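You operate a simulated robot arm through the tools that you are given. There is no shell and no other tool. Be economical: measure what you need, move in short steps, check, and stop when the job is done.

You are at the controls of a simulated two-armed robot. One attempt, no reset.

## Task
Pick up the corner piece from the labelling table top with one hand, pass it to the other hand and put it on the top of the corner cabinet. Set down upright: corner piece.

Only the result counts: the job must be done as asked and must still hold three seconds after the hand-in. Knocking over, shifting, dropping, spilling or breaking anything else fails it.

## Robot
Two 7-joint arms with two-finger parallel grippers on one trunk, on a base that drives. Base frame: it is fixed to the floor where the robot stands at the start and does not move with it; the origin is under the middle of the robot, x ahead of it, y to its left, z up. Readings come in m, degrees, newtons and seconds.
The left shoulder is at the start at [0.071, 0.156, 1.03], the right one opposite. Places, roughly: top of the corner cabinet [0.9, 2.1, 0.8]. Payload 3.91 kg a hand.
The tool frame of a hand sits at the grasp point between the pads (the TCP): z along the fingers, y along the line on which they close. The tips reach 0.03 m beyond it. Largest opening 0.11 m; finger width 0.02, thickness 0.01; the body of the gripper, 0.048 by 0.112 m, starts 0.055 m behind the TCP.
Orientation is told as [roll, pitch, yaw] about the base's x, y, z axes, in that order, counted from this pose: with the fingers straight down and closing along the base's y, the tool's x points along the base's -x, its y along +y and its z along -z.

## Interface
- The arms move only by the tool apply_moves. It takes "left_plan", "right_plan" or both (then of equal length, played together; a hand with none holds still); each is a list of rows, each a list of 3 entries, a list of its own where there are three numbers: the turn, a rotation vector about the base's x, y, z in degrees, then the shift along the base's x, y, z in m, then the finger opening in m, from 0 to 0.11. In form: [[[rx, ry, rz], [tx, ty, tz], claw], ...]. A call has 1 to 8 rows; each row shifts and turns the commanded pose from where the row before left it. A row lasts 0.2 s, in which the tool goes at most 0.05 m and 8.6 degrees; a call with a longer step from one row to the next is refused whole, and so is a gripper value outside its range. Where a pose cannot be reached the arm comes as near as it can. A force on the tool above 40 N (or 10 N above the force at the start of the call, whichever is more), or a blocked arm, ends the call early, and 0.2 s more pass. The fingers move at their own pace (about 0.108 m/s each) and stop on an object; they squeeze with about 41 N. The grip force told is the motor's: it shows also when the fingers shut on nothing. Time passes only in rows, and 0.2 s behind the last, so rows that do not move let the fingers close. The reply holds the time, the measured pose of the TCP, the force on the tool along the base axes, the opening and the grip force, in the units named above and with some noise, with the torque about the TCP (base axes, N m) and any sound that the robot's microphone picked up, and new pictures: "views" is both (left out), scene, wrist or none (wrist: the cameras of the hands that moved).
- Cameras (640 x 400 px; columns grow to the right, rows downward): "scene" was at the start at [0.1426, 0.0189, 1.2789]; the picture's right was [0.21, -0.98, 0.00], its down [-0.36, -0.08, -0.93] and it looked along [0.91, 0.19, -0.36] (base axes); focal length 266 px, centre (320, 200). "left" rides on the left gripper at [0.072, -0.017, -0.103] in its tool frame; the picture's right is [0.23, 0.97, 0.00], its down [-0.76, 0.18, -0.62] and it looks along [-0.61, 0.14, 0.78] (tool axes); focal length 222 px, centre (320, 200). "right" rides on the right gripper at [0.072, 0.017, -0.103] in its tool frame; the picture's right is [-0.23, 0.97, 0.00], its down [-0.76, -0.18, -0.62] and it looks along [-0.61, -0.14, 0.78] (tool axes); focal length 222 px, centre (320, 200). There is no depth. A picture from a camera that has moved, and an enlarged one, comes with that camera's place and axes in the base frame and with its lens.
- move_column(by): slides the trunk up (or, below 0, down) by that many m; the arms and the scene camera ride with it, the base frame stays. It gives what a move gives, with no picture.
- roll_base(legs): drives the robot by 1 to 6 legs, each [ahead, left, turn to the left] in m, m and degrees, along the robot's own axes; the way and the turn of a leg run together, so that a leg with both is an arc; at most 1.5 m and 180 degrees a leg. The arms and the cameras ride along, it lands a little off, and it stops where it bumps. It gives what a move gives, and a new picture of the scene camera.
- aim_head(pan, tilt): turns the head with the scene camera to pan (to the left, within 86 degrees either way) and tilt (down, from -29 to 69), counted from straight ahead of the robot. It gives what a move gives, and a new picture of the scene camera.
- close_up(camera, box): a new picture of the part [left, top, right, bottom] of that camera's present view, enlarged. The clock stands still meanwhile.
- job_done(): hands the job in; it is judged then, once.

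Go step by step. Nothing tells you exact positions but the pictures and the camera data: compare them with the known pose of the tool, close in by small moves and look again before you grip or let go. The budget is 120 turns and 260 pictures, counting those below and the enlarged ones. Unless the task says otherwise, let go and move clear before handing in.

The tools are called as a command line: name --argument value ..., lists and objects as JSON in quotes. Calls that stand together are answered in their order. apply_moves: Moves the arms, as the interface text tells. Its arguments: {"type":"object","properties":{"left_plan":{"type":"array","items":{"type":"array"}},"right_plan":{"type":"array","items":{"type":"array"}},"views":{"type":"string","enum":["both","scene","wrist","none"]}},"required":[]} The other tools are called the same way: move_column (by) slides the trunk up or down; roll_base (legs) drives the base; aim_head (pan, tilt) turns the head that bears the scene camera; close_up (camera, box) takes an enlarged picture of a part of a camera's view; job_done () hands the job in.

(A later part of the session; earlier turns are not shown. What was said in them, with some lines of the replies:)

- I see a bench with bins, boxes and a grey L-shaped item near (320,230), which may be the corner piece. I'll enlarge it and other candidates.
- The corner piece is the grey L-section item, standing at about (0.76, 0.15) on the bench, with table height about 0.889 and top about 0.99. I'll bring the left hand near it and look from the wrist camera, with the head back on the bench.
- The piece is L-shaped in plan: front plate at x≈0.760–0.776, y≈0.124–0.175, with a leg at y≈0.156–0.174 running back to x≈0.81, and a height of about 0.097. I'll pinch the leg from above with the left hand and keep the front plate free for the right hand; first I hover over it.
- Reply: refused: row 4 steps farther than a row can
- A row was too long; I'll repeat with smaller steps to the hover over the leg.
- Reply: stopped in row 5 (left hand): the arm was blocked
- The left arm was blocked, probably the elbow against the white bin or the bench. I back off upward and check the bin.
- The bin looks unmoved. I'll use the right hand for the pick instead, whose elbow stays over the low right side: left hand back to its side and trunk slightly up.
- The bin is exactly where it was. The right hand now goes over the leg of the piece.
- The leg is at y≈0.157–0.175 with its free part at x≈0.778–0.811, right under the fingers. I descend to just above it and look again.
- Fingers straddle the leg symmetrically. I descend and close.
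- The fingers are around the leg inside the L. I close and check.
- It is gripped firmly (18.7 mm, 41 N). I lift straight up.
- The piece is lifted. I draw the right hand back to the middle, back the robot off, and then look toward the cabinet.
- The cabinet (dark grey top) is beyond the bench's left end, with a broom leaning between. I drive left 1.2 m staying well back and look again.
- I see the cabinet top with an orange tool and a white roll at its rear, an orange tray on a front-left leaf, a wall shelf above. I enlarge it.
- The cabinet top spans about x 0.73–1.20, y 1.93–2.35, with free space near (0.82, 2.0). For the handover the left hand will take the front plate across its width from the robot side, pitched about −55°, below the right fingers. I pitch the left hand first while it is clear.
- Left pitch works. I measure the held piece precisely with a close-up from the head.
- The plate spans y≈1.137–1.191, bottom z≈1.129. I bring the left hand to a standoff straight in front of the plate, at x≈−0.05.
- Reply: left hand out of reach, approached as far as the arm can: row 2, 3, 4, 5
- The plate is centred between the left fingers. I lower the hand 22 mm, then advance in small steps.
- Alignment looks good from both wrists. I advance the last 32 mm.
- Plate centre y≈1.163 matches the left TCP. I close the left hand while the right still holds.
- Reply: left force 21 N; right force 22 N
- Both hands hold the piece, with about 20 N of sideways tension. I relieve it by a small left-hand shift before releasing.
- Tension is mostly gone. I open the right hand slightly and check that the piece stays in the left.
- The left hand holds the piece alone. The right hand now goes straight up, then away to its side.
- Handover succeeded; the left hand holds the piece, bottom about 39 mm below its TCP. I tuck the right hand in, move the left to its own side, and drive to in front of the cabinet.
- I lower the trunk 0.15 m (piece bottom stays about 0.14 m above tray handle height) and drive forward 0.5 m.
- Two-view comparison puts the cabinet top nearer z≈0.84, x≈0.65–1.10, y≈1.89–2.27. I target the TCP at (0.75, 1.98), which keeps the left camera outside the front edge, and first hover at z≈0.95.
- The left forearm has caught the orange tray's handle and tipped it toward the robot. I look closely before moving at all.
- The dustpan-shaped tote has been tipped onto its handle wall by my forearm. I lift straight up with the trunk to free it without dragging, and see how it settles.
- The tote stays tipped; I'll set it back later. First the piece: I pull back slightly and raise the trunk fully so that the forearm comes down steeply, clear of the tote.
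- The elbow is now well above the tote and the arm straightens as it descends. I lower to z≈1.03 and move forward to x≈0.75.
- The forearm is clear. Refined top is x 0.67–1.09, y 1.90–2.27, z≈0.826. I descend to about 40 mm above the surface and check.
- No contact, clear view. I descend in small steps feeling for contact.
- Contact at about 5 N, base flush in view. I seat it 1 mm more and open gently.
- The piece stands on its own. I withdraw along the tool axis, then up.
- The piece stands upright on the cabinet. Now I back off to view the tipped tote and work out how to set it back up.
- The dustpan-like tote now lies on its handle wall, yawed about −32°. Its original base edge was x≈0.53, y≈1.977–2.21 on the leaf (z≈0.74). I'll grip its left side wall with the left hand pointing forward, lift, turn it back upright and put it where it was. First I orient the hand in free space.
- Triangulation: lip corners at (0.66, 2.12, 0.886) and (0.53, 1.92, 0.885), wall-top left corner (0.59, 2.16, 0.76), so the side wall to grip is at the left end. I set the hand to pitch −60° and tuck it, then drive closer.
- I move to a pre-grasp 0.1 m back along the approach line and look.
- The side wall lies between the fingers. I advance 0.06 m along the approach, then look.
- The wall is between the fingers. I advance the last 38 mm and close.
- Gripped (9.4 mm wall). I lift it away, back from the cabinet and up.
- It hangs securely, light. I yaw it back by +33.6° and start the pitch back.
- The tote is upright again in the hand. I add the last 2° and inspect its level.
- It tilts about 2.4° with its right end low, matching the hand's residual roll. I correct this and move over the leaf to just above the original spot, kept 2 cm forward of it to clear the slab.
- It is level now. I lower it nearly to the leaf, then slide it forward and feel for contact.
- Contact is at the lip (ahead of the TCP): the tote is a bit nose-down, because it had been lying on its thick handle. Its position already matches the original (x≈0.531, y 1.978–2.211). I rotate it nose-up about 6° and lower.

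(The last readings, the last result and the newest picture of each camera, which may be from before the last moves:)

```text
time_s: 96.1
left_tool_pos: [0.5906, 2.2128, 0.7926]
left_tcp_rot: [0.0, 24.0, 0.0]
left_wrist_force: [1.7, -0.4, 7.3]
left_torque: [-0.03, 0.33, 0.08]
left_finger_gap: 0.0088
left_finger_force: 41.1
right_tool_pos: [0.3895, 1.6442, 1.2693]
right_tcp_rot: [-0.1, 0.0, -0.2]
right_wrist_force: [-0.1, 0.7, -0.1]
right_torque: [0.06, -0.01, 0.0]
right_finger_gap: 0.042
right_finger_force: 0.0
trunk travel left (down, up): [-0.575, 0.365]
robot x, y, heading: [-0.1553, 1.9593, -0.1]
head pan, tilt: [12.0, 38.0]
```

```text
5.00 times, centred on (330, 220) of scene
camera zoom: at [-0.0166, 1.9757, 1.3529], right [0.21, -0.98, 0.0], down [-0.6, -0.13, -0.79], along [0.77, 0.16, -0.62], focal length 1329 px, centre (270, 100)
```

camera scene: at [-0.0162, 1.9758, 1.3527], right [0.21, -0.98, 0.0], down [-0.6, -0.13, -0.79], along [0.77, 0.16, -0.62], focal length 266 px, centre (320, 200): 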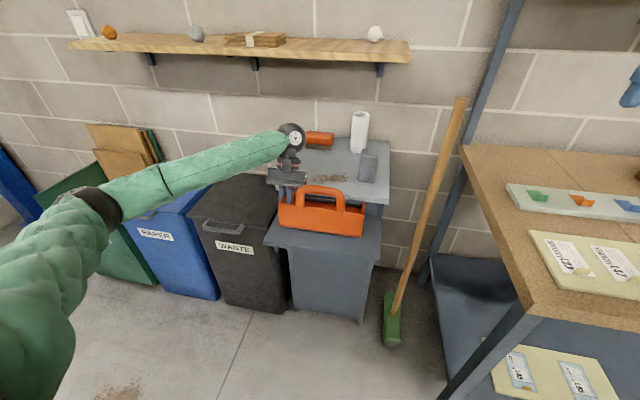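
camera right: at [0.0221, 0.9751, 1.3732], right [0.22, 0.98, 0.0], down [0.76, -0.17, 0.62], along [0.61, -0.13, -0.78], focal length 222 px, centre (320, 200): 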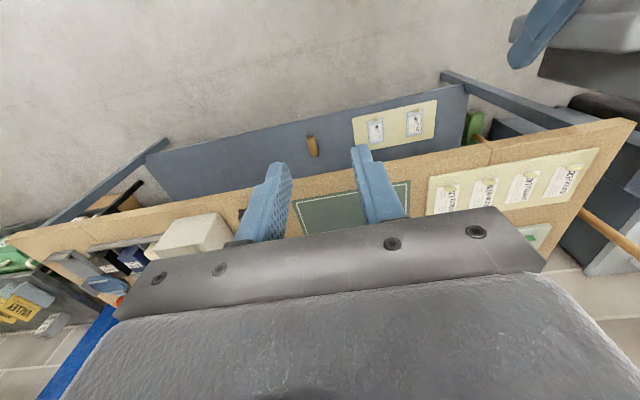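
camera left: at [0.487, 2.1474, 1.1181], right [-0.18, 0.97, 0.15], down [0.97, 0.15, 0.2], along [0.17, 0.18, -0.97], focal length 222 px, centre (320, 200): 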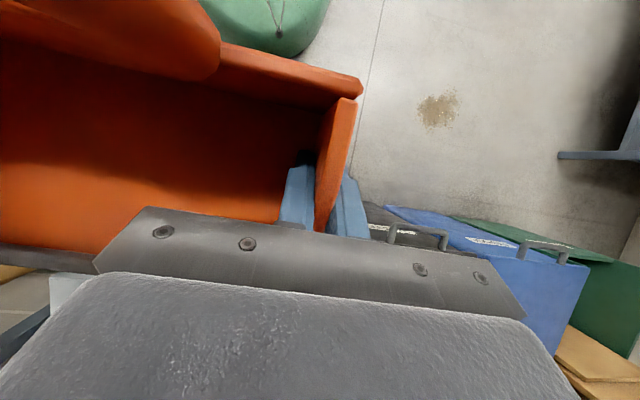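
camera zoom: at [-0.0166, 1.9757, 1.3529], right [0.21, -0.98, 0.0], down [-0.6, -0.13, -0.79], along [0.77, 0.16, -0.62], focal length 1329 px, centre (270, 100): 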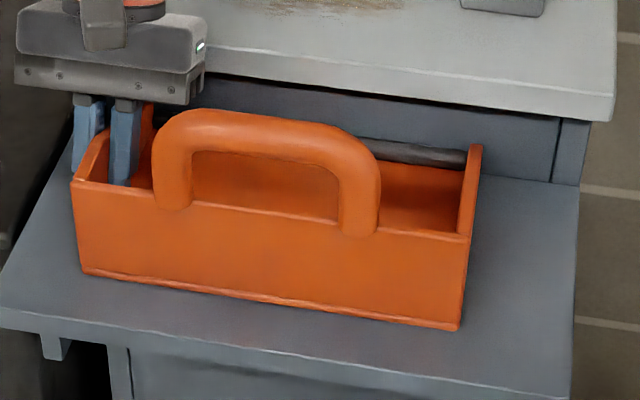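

It is seated now. More careful comparison with the original pictures says it sits about 2 cm too deep; I lift 4 mm, bring it back 20 mm and set it down again.

apply_moves --left_plan '[[[0, 0, 0], [0, 0, 0.005], 0.0], [[0, 0, 0], [-0.01, -0.003, 0], 0.0], [[0, 0, 0], [-0.01, 0, 0], 0.0], [[0, 0, 0], [0, 0, -0.003], 0.0], [[0, 0, 0], [0, 0, -0.002], 0.0], [[0, 0, 0], [0, 0, 0], 0.0]]' --views "none"

close_up --camera "scene" --box '[270, 180, 390, 260]'

```text
time_s: 97.5
left_tool_pos: [0.5703, 2.2105, 0.7917]
left_tcp_rot: [0.0, 23.9, 0.0]
left_wrist_force: [2.4, -0.3, 3.0]
left_torque: [-0.03, 0.18, 0.05]
left_finger_gap: 0.0088
left_finger_force: 40.9
right_tool_pos: [0.3892, 1.6449, 1.2693]
right_tcp_rot: [0.0, 0.0, 0.0]
right_wrist_force: [-0.5, 0.3, 0.4]
right_torque: [-0.02, 0.0, -0.02]
right_finger_gap: 0.0417
right_finger_force: 0.0
trunk travel left (down, up): [-0.575, 0.365]
robot x, y, heading: [-0.1513, 1.9588, 0.0]
head pan, tilt: [12.0, 38.0]
```

```text
5.00 times, centred on (330, 220) of scene
camera zoom: at [-0.0164, 1.9759, 1.3528], right [0.21, -0.98, 0.0], down [-0.6, -0.13, -0.79], along [0.77, 0.16, -0.62], focal length 1329 px, centre (270, 100)
```

zoom: 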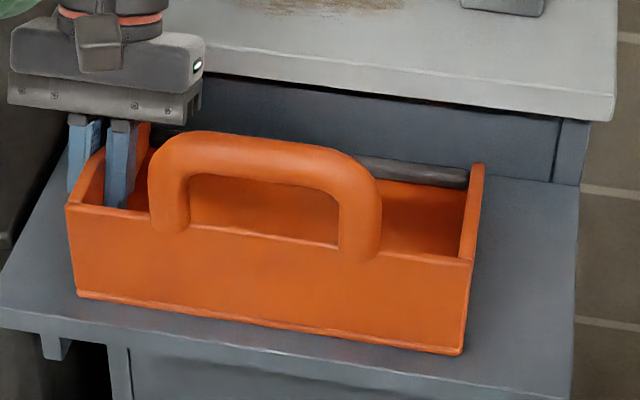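

Measured against the leaf's front edge, the original gap was about 4 cm, and it is now 2 cm, so my last shift was wrong. I move it back in by 18 mm and set it down.

apply_moves --left_plan '[[[0, 0, 0], [0, 0, 0.005], 0.0], [[0, 0, 0], [0.009, 0, 0], 0.0], [[0, 0, 0], [0.009, 0, 0], 0.0], [[0, 0, 0], [0, 0, -0.003], 0.0], [[0, 0, 0], [0, 0, -0.002], 0.0], [[0, 0, 0], [0, 0, 0], 0.0]]' --views "none"

apply_moves --left_plan '[[[0, 0, 0], [0, 0, 0], 0.015], [[0, 0, 0], [0, 0, 0], 0.03], [[0, 0, 0], [0, 0, 0], 0.035], [[0, 0, 0], [0, 0, 0], 0.035]]' --views "wrist"

close_up --camera "scene" --box '[270, 180, 390, 260]'

```text
time_s: 98.9
left_tool_pos: [0.5892, 2.21, 0.7926]
left_tcp_rot: [0.0, 23.9, 0.0]
left_wrist_force: [0.8, 1.1, 4.2]
left_torque: [0.0, 0.24, 0.01]
left_finger_gap: 0.009
left_finger_force: 40.9
right_tool_pos: [0.3894, 1.6443, 1.2684]
right_tcp_rot: [0.0, 0.2, 0.0]
right_wrist_force: [-0.2, 0.2, 0.0]
right_torque: [0.0, -0.01, 0.0]
right_finger_gap: 0.042
right_finger_force: 0.0
trunk travel left (down, up): [-0.575, 0.365]
robot x, y, heading: [-0.1518, 1.9584, 0.1]
head pan, tilt: [12.0, 38.0]
```

```text
time_s: 99.9
left_tool_pos: [0.5899, 2.2097, 0.7912]
left_tcp_rot: [0.1, 23.9, 0.0]
left_wrist_force: [-0.3, -0.3, -1.1]
left_torque: [-0.01, 0.04, 0.04]
left_finger_gap: 0.0347
left_finger_force: 0.1
right_tool_pos: [0.389, 1.6442, 1.2694]
right_tcp_rot: [0.0, 0.1, -0.1]
right_wrist_force: [0.6, 0.0, -0.2]
right_torque: [-0.01, -0.01, -0.06]
right_finger_gap: 0.0421
right_finger_force: 0.0
trunk travel left (down, up): [-0.575, 0.365]
robot x, y, heading: [-0.1497, 1.9598, 0.0]
head pan, tilt: [12.0, 38.0]
camera left: at [0.5661, 2.1917, 0.9154], right [-0.21, 0.97, 0.09], down [0.95, 0.18, 0.26], along [0.24, 0.14, -0.96], focal length 222 px, centre (320, 200)
```

left: 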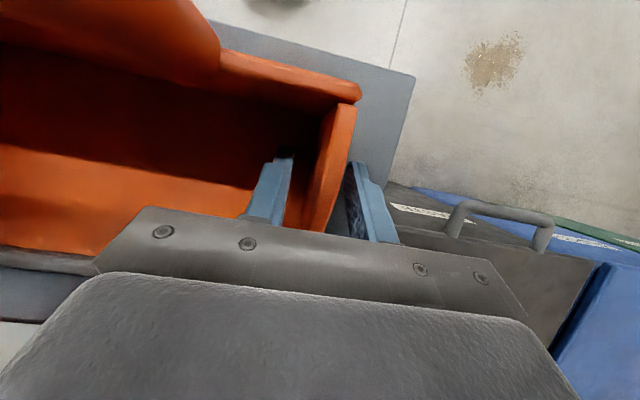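

```text
5.00 times, centred on (330, 220) of scene
camera zoom: at [-0.0163, 1.976, 1.3527], right [0.21, -0.98, 0.0], down [-0.6, -0.13, -0.79], along [0.77, 0.16, -0.62], focal length 1329 px, centre (270, 100)
```

zoom: 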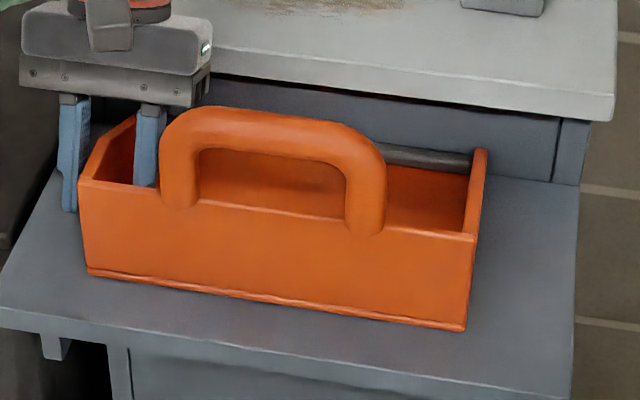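

The tote stands upright on its own. I lift the hand straight up and away.

apply_moves --left_plan '[[[0, 0, 0], [0, 0, 0.02], 0.035], [[0, 0, 0], [0, 0, 0.04], 0.035], [[0, 0, 0], [0, 0, 0.045], 0.035], [[0, 0, 0], [0, 0, 0.045], 0.035], [[0, 0, 0], [0, 0, 0.045], 0.035], [[0, 0, 0], [-0.02, 0.03, 0.03], 0.035], [[0, 0, 0], [-0.02, 0.03, 0.03], 0.035], [[0, 0, 0], [-0.02, 0.03, 0.03], 0.035]]' --views "scene"

```text
time_s: 101.7
left_tool_pos: [0.5293, 2.2993, 1.0795]
left_tcp_rot: [-0.1, 23.9, -0.2]
left_wrist_force: [-1.0, 0.2, -0.3]
left_torque: [0.01, 0.02, 0.0]
left_finger_gap: 0.035
left_finger_force: 0.1
right_tool_pos: [0.3874, 1.6444, 1.2691]
right_tcp_rot: [0.0, 0.0, -0.1]
right_wrist_force: [-0.5, 0.0, -0.5]
right_torque: [0.01, -0.03, -0.03]
right_finger_gap: 0.0422
right_finger_force: 0.1
trunk travel left (down, up): [-0.575, 0.365]
robot x, y, heading: [-0.1504, 1.9598, -0.2]
head pan, tilt: [12.0, 38.0]
camera scene: at [-0.0182, 1.9764, 1.3529], right [0.21, -0.98, 0.0], down [-0.6, -0.13, -0.79], along [0.77, 0.16, -0.61], focal length 266 px, centre (320, 200)
```

scene: 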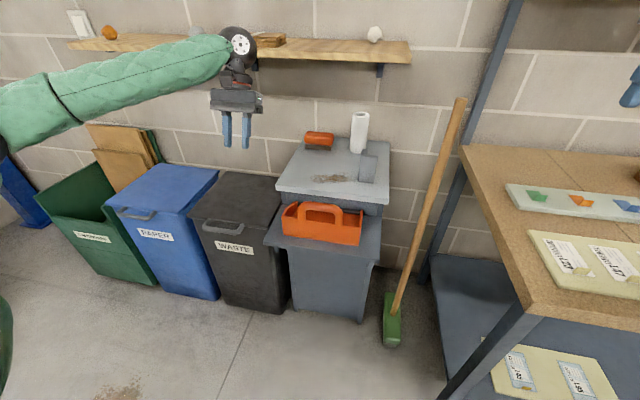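

The tote looks right. To verify its position I return to the earlier viewpoint (robot at −0.55, 1.19, pan 20, tilt 25) with the left hand raised, and compare the same enlarged picture.

roll_base --legs '[[-0.4, 0, 0.9], [0, -0.772, 0]]'

apply_moves --left_plan '[[[0, 0, 0], [0, 0, 0.045], 0.035], [[0, 0, 0], [0, 0, 0.045], 0.035], [[0, 0, 0], [0, 0, 0.045], 0.035], [[0, 0, 0], [0, 0, 0.045], 0.035], [[0, 0, 0], [0, 0, 0.045], 0.035], [[0, 0, 0], [0, 0, 0.045], 0.035], [[0, 0, 0], [0, 0, 0.045], 0.035]]' --views "none"

aim_head --pan 20 --tilt 25

close_up --camera "scene" --box '[180, 90, 340, 230]'

```text
time_s: 108.0
left_tool_pos: [0.1321, 1.5334, 1.0785]
left_tcp_rot: [0.0, 23.9, 0.8]
left_wrist_force: [0.8, 0.3, 0.6]
left_torque: [0.01, 0.01, -0.01]
left_finger_gap: 0.0351
left_finger_force: 0.1
right_tool_pos: [0.0014, 0.874, 1.2686]
right_tcp_rot: [0.0, 0.1, 0.8]
right_wrist_force: [-0.8, 0.8, 0.8]
right_torque: [0.03, -0.01, -0.01]
right_finger_gap: 0.0419
right_finger_force: 0.0
trunk travel left (down, up): [-0.575, 0.365]
robot x, y, heading: [-0.5454, 1.1833, 0.9]
head pan, tilt: [12.0, 38.0]
camera scene: at [-0.4095, 1.2005, 1.3527], right [0.22, -0.97, 0.0], down [-0.6, -0.14, -0.79], along [0.77, 0.18, -0.62], focal length 266 px, centre (320, 200)
```

scene: 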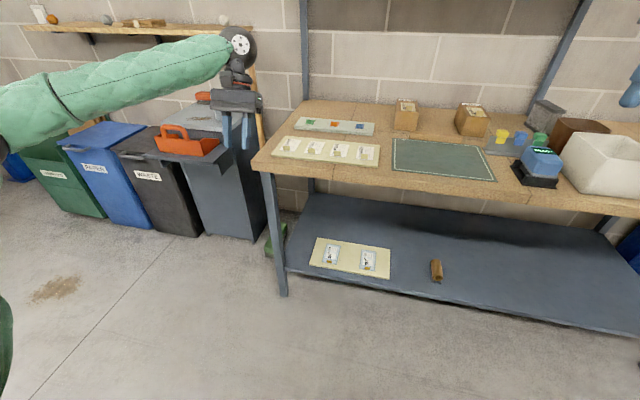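

```text
time_s: 109.6
left_tool_pos: [0.1303, 1.5291, 1.3952]
left_tcp_rot: [0.1, 23.8, 1.1]
left_wrist_force: [0.3, -1.0, -0.5]
left_torque: [0.01, -0.01, 0.01]
left_finger_gap: 0.035
left_finger_force: 0.1
right_tool_pos: [0.0005, 0.8731, 1.2684]
right_tcp_rot: [0.2, 0.1, 0.9]
right_wrist_force: [-0.5, -1.1, 0.2]
right_torque: [0.05, -0.03, -0.02]
right_finger_gap: 0.042
right_finger_force: 0.1
trunk travel left (down, up): [-0.575, 0.365]
robot x, y, heading: [-0.5461, 1.183, 0.8]
head pan, tilt: [12.0, 38.0]
```

```text
time_s: 110.3
left_tool_pos: [0.1335, 1.5341, 1.3916]
left_tcp_rot: [0.0, 23.8, 0.9]
left_wrist_force: [0.6, 0.4, 0.0]
left_torque: [-0.02, 0.0, 0.0]
left_finger_gap: 0.0352
left_finger_force: 0.0
right_tool_pos: [0.0017, 0.8767, 1.2705]
right_tcp_rot: [0.0, 0.1, 0.9]
right_wrist_force: [-0.3, -0.4, 0.2]
right_torque: [0.01, 0.03, -0.02]
right_finger_gap: 0.042
right_finger_force: 0.1
trunk travel left (down, up): [-0.575, 0.365]
robot x, y, heading: [-0.5481, 1.187, 0.9]
head pan, tilt: [20.0, 25.0]
camera scene: at [-0.4072, 1.2153, 1.3729], right [0.36, -0.93, 0.0], down [-0.4, -0.15, -0.91], along [0.85, 0.32, -0.42], focal length 266 px, centre (320, 200)
```

scene: 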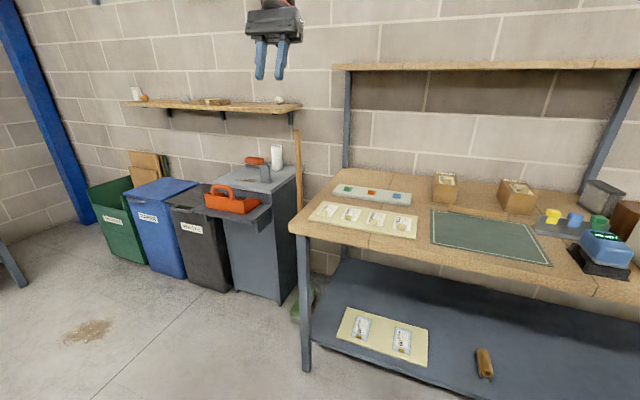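

```text
2.86 times, centred on (260, 160) of scene
camera zoom: at [-0.4072, 1.2153, 1.3729], right [0.36, -0.93, 0.0], down [-0.4, -0.15, -0.91], along [0.85, 0.32, -0.42], focal length 759 px, centre (491, 314)
```

zoom: 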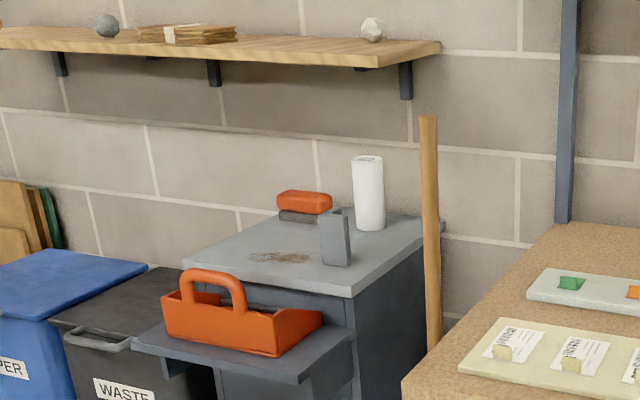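

Comparing with the original picture, the tote is uniformly offset by (+5, −5) px, i.e. about 1.5 cm too far in +x, with y and yaw right. The corner piece stands upright. I'll return and correct the tote by −15 mm using the same grip.

roll_base --legs '[[0, 0.772, 0], [0.4, 0, -0.9]]'

apply_moves --left_plan '[[[0, 0, 0], [0, 0, -0.045], 0.035], [[0, 0, 0], [0, 0, -0.045], 0.035], [[0, 0, 0], [0, 0, -0.045], 0.035], [[0, 0, 0], [0, 0, -0.045], 0.035], [[0, 0, 0], [0, 0, -0.045], 0.035], [[0, 0, 0], [0, 0, -0.045], 0.035], [[0, 0, 0], [0, 0, -0.045], 0.035]]' --views "none"

aim_head --pan 12 --tilt 38

```text
time_s: 116.6
left_tool_pos: [0.5306, 2.2955, 1.3926]
left_tcp_rot: [0.0, 24.0, -0.1]
left_wrist_force: [-0.3, -0.2, -0.5]
left_torque: [0.04, 0.03, -0.01]
left_finger_gap: 0.0352
left_finger_force: 0.2
right_tool_pos: [0.3873, 1.6412, 1.2699]
right_tcp_rot: [0.0, 0.1, 0.0]
right_wrist_force: [-1.1, -0.1, 1.0]
right_torque: [0.02, 0.02, -0.01]
right_finger_gap: 0.042
right_finger_force: 0.0
trunk travel left (down, up): [-0.575, 0.365]
robot x, y, heading: [-0.1535, 1.9526, -0.1]
head pan, tilt: [20.0, 25.0]
camera scene: at [-0.0159, 1.9863, 1.373], right [0.34, -0.94, 0.0], down [-0.4, -0.14, -0.91], along [0.85, 0.31, -0.42], focal length 266 px, centre (320, 200)
```

scene: 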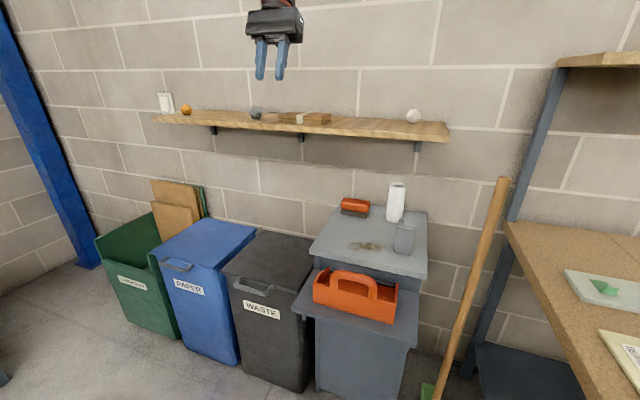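

```text
time_s: 118.2
left_tool_pos: [0.5275, 2.297, 1.0776]
left_tcp_rot: [-0.1, 23.9, 0.1]
left_wrist_force: [0.1, -0.1, 0.4]
left_torque: [0.0, 0.0, 0.0]
left_finger_gap: 0.0351
left_finger_force: 0.0
right_tool_pos: [0.3875, 1.642, 1.2695]
right_tcp_rot: [0.1, 0.1, 0.0]
right_wrist_force: [1.1, -0.1, 0.2]
right_torque: [0.02, -0.02, 0.0]
right_finger_gap: 0.0421
right_finger_force: 0.0
trunk travel left (down, up): [-0.575, 0.365]
robot x, y, heading: [-0.1547, 1.9511, 0.1]
head pan, tilt: [20.0, 25.0]
```

```text
time_s: 118.9
left_tool_pos: [0.5266, 2.2961, 1.0774]
left_tcp_rot: [0.0, 23.8, 0.0]
left_wrist_force: [-0.4, 0.4, -0.4]
left_torque: [-0.02, 0.01, -0.03]
left_finger_gap: 0.0349
left_finger_force: 0.0
right_tool_pos: [0.387, 1.6406, 1.2688]
right_tcp_rot: [0.0, 0.1, 0.0]
right_wrist_force: [-0.8, 0.5, 1.4]
right_torque: [0.01, -0.01, -0.01]
right_finger_gap: 0.0421
right_finger_force: 0.2
trunk travel left (down, up): [-0.575, 0.365]
robot x, y, heading: [-0.156, 1.953, -0.0]
head pan, tilt: [12.0, 38.0]
camera scene: at [-0.0188, 1.9728, 1.3528], right [0.21, -0.98, 0.0], down [-0.6, -0.13, -0.79], along [0.77, 0.16, -0.62], focal length 266 px, centre (320, 200)
```

scene: 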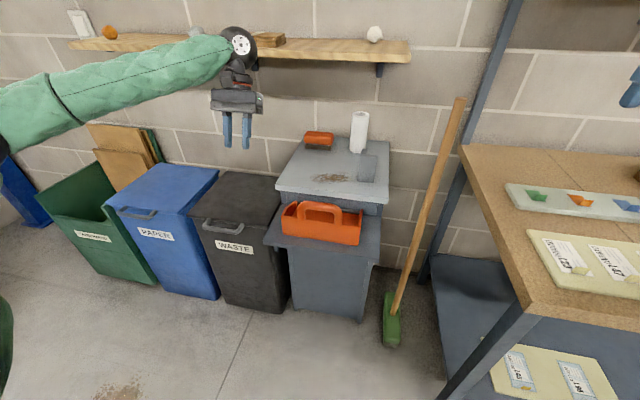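

I move above the wall grip point and descend to just above the wall, then check alignment.

apply_moves --left_plan '[[[0, 0, 0], [0.021, -0.029, -0.03], 0.035], [[0, 0, 0], [0.021, -0.029, -0.03], 0.035], [[0, 0, 0], [0.0205, -0.0285, -0.03], 0.035], [[0, 0, 0], [0, 0, -0.045], 0.035], [[0, 0, 0], [0, 0, -0.045], 0.035], [[0, 0, 0], [0, 0, -0.02], 0.035], [[0, 0, 0], [0, 0, 0], 0.035]]' --views "wrist"

close_up --camera "scene" --box '[250, 160, 390, 260]'

```text
time_s: 120.5
left_tool_pos: [0.5929, 2.2095, 0.88]
left_tcp_rot: [0.0, 23.8, 0.1]
left_wrist_force: [0.0, 0.2, 0.2]
left_torque: [-0.01, -0.04, 0.03]
left_finger_gap: 0.0347
left_finger_force: 0.1
right_tool_pos: [0.3883, 1.6404, 1.2685]
right_tcp_rot: [0.0, 0.2, 0.1]
right_wrist_force: [-0.3, -0.8, -0.2]
right_torque: [-0.03, 0.0, 0.0]
right_finger_gap: 0.0421
right_finger_force: 0.0
trunk travel left (down, up): [-0.575, 0.365]
robot x, y, heading: [-0.1523, 1.9525, 0.2]
head pan, tilt: [12.0, 38.0]
camera left: at [0.5695, 2.191, 1.0032], right [-0.21, 0.97, 0.09], down [0.95, 0.18, 0.26], along [0.24, 0.14, -0.96], focal length 222 px, centre (320, 200)
```

left: 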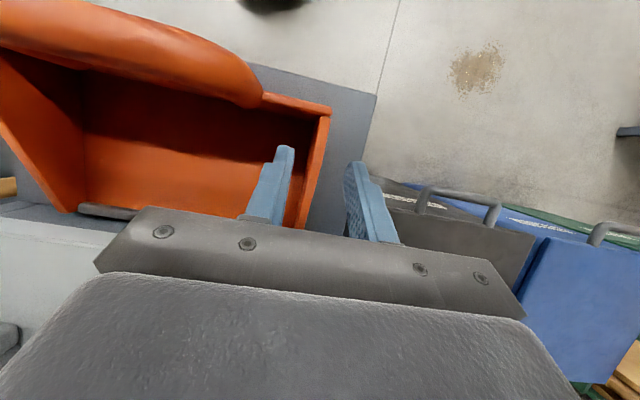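

```text
4.00 times, centred on (320, 210) of scene
camera zoom: at [-0.0187, 1.9725, 1.3527], right [0.21, -0.98, 0.0], down [-0.6, -0.13, -0.79], along [0.77, 0.16, -0.62], focal length 1063 px, centre (320, 160)
```

zoom: 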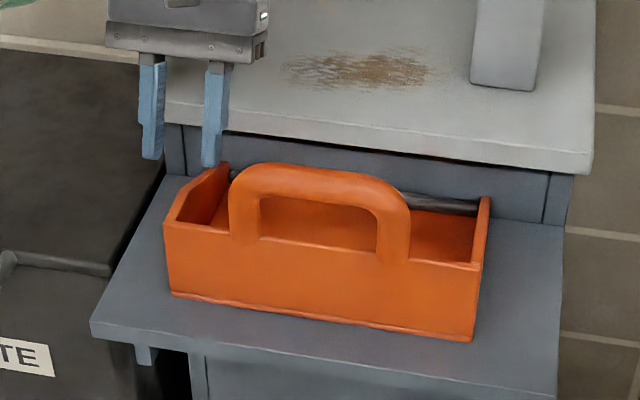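

The wall lies between the fingers. I descend, grip, lift 5 mm, bring it back 15 mm, lower and release.

apply_moves --left_plan '[[[0, 0, 0], [-0.002, 0, -0.04], 0.035], [[0, 0, 0], [-0.001, 0, -0.04], 0.035], [[0, 0, 0], [0, 0, -0.005], 0.035], [[0, 0, 0], [0, 0, 0], 0.0], [[0, 0, 0], [0, 0, 0], 0.0], [[0, 0, 0], [0, 0, 0], 0.0]]' --views "none"

close_up --camera "scene" --box '[250, 160, 390, 260]'

```text
time_s: 121.9
left_tool_pos: [0.5886, 2.2085, 0.793]
left_tcp_rot: [0.1, 23.9, 0.0]
left_wrist_force: [1.5, 0.3, 2.6]
left_torque: [0.01, -0.46, 0.07]
left_finger_gap: 0.0086
left_finger_force: 41.1
right_tool_pos: [0.3878, 1.6414, 1.2692]
right_tcp_rot: [0.0, 0.1, 0.0]
right_wrist_force: [-0.3, -0.3, -0.3]
right_torque: [0.0, -0.04, -0.02]
right_finger_gap: 0.0419
right_finger_force: 0.0
trunk travel left (down, up): [-0.575, 0.365]
robot x, y, heading: [-0.1539, 1.9558, 0.1]
head pan, tilt: [12.0, 38.0]
```

```text
4.00 times, centred on (320, 210) of scene
camera zoom: at [-0.0189, 1.9728, 1.3528], right [0.21, -0.98, 0.0], down [-0.6, -0.13, -0.79], along [0.77, 0.16, -0.62], focal length 1063 px, centre (320, 160)
```

zoom: 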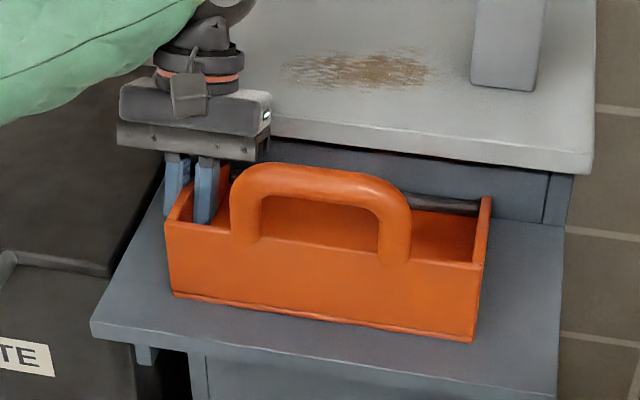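

Gripped. I shift it 15 mm toward the robot and release.

apply_moves --left_plan '[[[0, 0, 0], [0, 0, 0.005], 0.0], [[0, 0, 0], [-0.008, 0, 0], 0.0], [[0, 0, 0], [-0.007, 0, 0], 0.0], [[0, 0, 0], [0, 0, -0.005], 0.0], [[0, 0, 0], [0, 0, 0], 0.0]]' --views "none"

apply_moves --left_plan '[[[0, 0, 0], [0, 0, 0], 0.015], [[0, 0, 0], [0, 0, 0], 0.03], [[0, 0, 0], [0, 0, 0], 0.035], [[0, 0, 0], [0, 0, 0.03], 0.035], [[0, 0, 0], [0, 0, 0.045], 0.035], [[0, 0, 0], [0, 0, 0.045], 0.035], [[0, 0, 0], [0, 0, 0.045], 0.035], [[0, 0, 0], [0, 0, 0.045], 0.035]]' --views "none"

close_up --camera "scene" --box '[250, 160, 390, 260]'

```text
time_s: 123.1
left_tool_pos: [0.5743, 2.208, 0.7932]
left_tcp_rot: [0.0, 23.9, 0.0]
left_wrist_force: [0.3, 0.6, 4.4]
left_torque: [0.01, -0.56, 0.02]
left_finger_gap: 0.0087
left_finger_force: 41.7
right_tool_pos: [0.3863, 1.6411, 1.2683]
right_tcp_rot: [0.1, 0.1, 0.0]
right_wrist_force: [-0.6, 0.1, -0.6]
right_torque: [0.0, -0.01, -0.01]
right_finger_gap: 0.0421
right_finger_force: 0.1
trunk travel left (down, up): [-0.575, 0.365]
robot x, y, heading: [-0.1552, 1.9589, 0.1]
head pan, tilt: [12.0, 38.0]
```

```text
time_s: 124.9
left_tool_pos: [0.5722, 2.2104, 1.0055]
left_tcp_rot: [0.0, 23.9, 0.1]
left_wrist_force: [-1.1, 0.2, -0.5]
left_torque: [0.02, 0.0, 0.01]
left_finger_gap: 0.0352
left_finger_force: 0.0
right_tool_pos: [0.386, 1.6404, 1.2689]
right_tcp_rot: [0.0, 0.0, 0.0]
right_wrist_force: [-0.1, -0.4, 0.4]
right_torque: [0.03, -0.04, -0.02]
right_finger_gap: 0.0421
right_finger_force: 0.2
trunk travel left (down, up): [-0.575, 0.365]
robot x, y, heading: [-0.1565, 1.9539, 0.0]
head pan, tilt: [12.0, 38.0]
```

```text
4.00 times, centred on (320, 210) of scene
camera zoom: at [-0.0199, 1.9722, 1.3527], right [0.21, -0.98, 0.0], down [-0.6, -0.13, -0.79], along [0.77, 0.16, -0.62], focal length 1063 px, centre (320, 160)
```

zoom: 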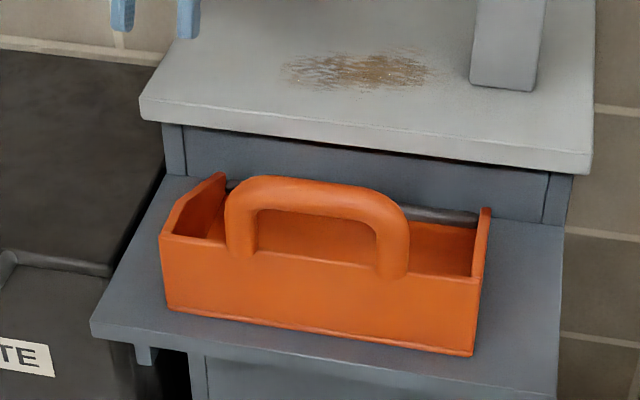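

The tote stands where intended. I raise the arm, back off and compare once more from the reference viewpoint.

apply_moves --left_plan '[[[0, 0, 0], [-0.015, 0.03, 0.03], 0.035], [[0, 0, 0], [-0.015, 0.03, 0.03], 0.035], [[0, 0, 0], [-0.015, 0.03, 0.03], 0.035], [[0, 0, 0], [0, 0, 0.045], 0.035], [[0, 0, 0], [0, 0, 0.045], 0.035], [[0, 0, 0], [0, 0, 0.045], 0.035], [[0, 0, 0], [0, 0, 0.045], 0.035], [[0, 0, 0], [0, 0, 0.045], 0.035]]' --views "none"

roll_base --legs '[[-0.4, 0, 0.8], [0, -0.772, 0]]'

aim_head --pan 20 --tilt 25

close_up --camera "scene" --box '[180, 90, 340, 230]'

```text
time_s: 126.7
left_tool_pos: [0.5252, 2.298, 1.3223]
left_tcp_rot: [0.1, 23.8, 0.0]
left_wrist_force: [-0.4, -0.5, 0.1]
left_torque: [0.03, -0.02, -0.03]
left_finger_gap: 0.0349
left_finger_force: 0.0
right_tool_pos: [0.384, 1.6391, 1.2697]
right_tcp_rot: [0.1, 0.0, 0.0]
right_wrist_force: [-0.1, -0.4, -0.1]
right_torque: [0.02, -0.02, 0.02]
right_finger_gap: 0.0419
right_finger_force: 0.0
trunk travel left (down, up): [-0.575, 0.365]
robot x, y, heading: [-0.156, 1.952, -0.1]
head pan, tilt: [12.0, 38.0]
```

```text
time_s: 133.0
left_tool_pos: [0.1333, 1.5294, 1.3207]
left_tcp_rot: [0.0, 23.9, 0.9]
left_wrist_force: [0.0, -0.2, -0.7]
left_torque: [-0.02, 0.02, 0.01]
left_finger_gap: 0.035
left_finger_force: 0.1
right_tool_pos: [0.0028, 0.8694, 1.2685]
right_tcp_rot: [0.0, 0.0, 1.0]
right_wrist_force: [0.4, 0.9, 0.7]
right_torque: [0.01, 0.01, -0.02]
right_finger_gap: 0.0422
right_finger_force: 0.1
trunk travel left (down, up): [-0.575, 0.365]
robot x, y, heading: [-0.5433, 1.175, 0.8]
head pan, tilt: [12.0, 38.0]
camera scene: at [-0.4084, 1.1941, 1.3527], right [0.22, -0.97, 0.0], down [-0.6, -0.14, -0.79], along [0.77, 0.18, -0.62], focal length 266 px, centre (320, 200)
```

scene: 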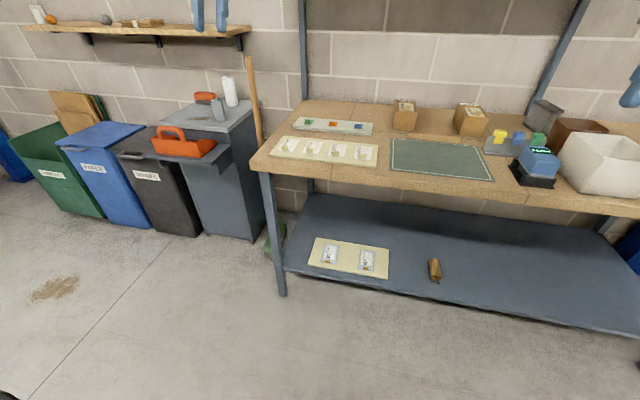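

```text
time_s: 133.8
left_tool_pos: [0.1316, 1.5308, 1.3204]
left_tcp_rot: [-0.1, 23.9, 0.9]
left_wrist_force: [-1.2, -0.7, 0.5]
left_torque: [0.0, 0.03, 0.01]
left_finger_gap: 0.035
left_finger_force: 0.1
right_tool_pos: [0.0015, 0.8695, 1.2691]
right_tcp_rot: [0.0, 0.1, 1.0]
right_wrist_force: [-0.1, -0.5, 0.8]
right_torque: [0.0, 0.0, 0.01]
right_finger_gap: 0.0419
right_finger_force: 0.1
trunk travel left (down, up): [-0.575, 0.365]
robot x, y, heading: [-0.546, 1.1752, 0.8]
head pan, tilt: [20.0, 25.0]
camera scene: at [-0.4065, 1.2082, 1.373], right [0.36, -0.93, 0.0], down [-0.4, -0.15, -0.91], along [0.85, 0.32, -0.42], focal length 266 px, centre (320, 200)
```

scene: 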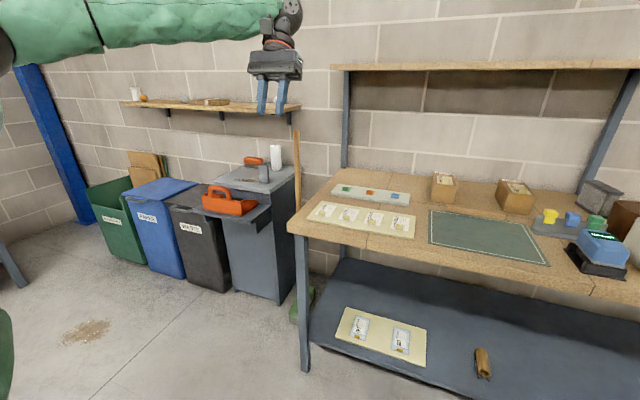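

```text
2.86 times, centred on (260, 160) of scene
camera zoom: at [-0.4065, 1.2082, 1.373], right [0.36, -0.93, 0.0], down [-0.4, -0.15, -0.91], along [0.85, 0.32, -0.42], focal length 759 px, centre (491, 314)
```

zoom: 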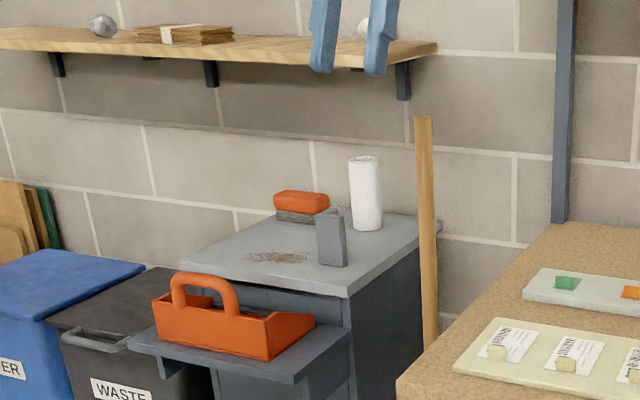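

The corner piece stands upright on the cabinet top. The tote now matches its original position to within about 1–2 px after allowing for the small viewpoint shift. Both hands are clear and empty, so I hand in.

job_done

```text
The job is handed in.
```

I picked up the corner piece with the right hand and passed it to the left in mid-air. It is now standing upright on top of the corner cabinet, and both hands are empty and clear.

**One problem on the way:** my left forearm knocked over the orange tote on the cabinet's front leaf. I stood it back up in its original place, matching the first pictures to within about 1–2 px. It was still knocked over and moved during the job, so if only the final state doesn't settle it, this could count as a fail.
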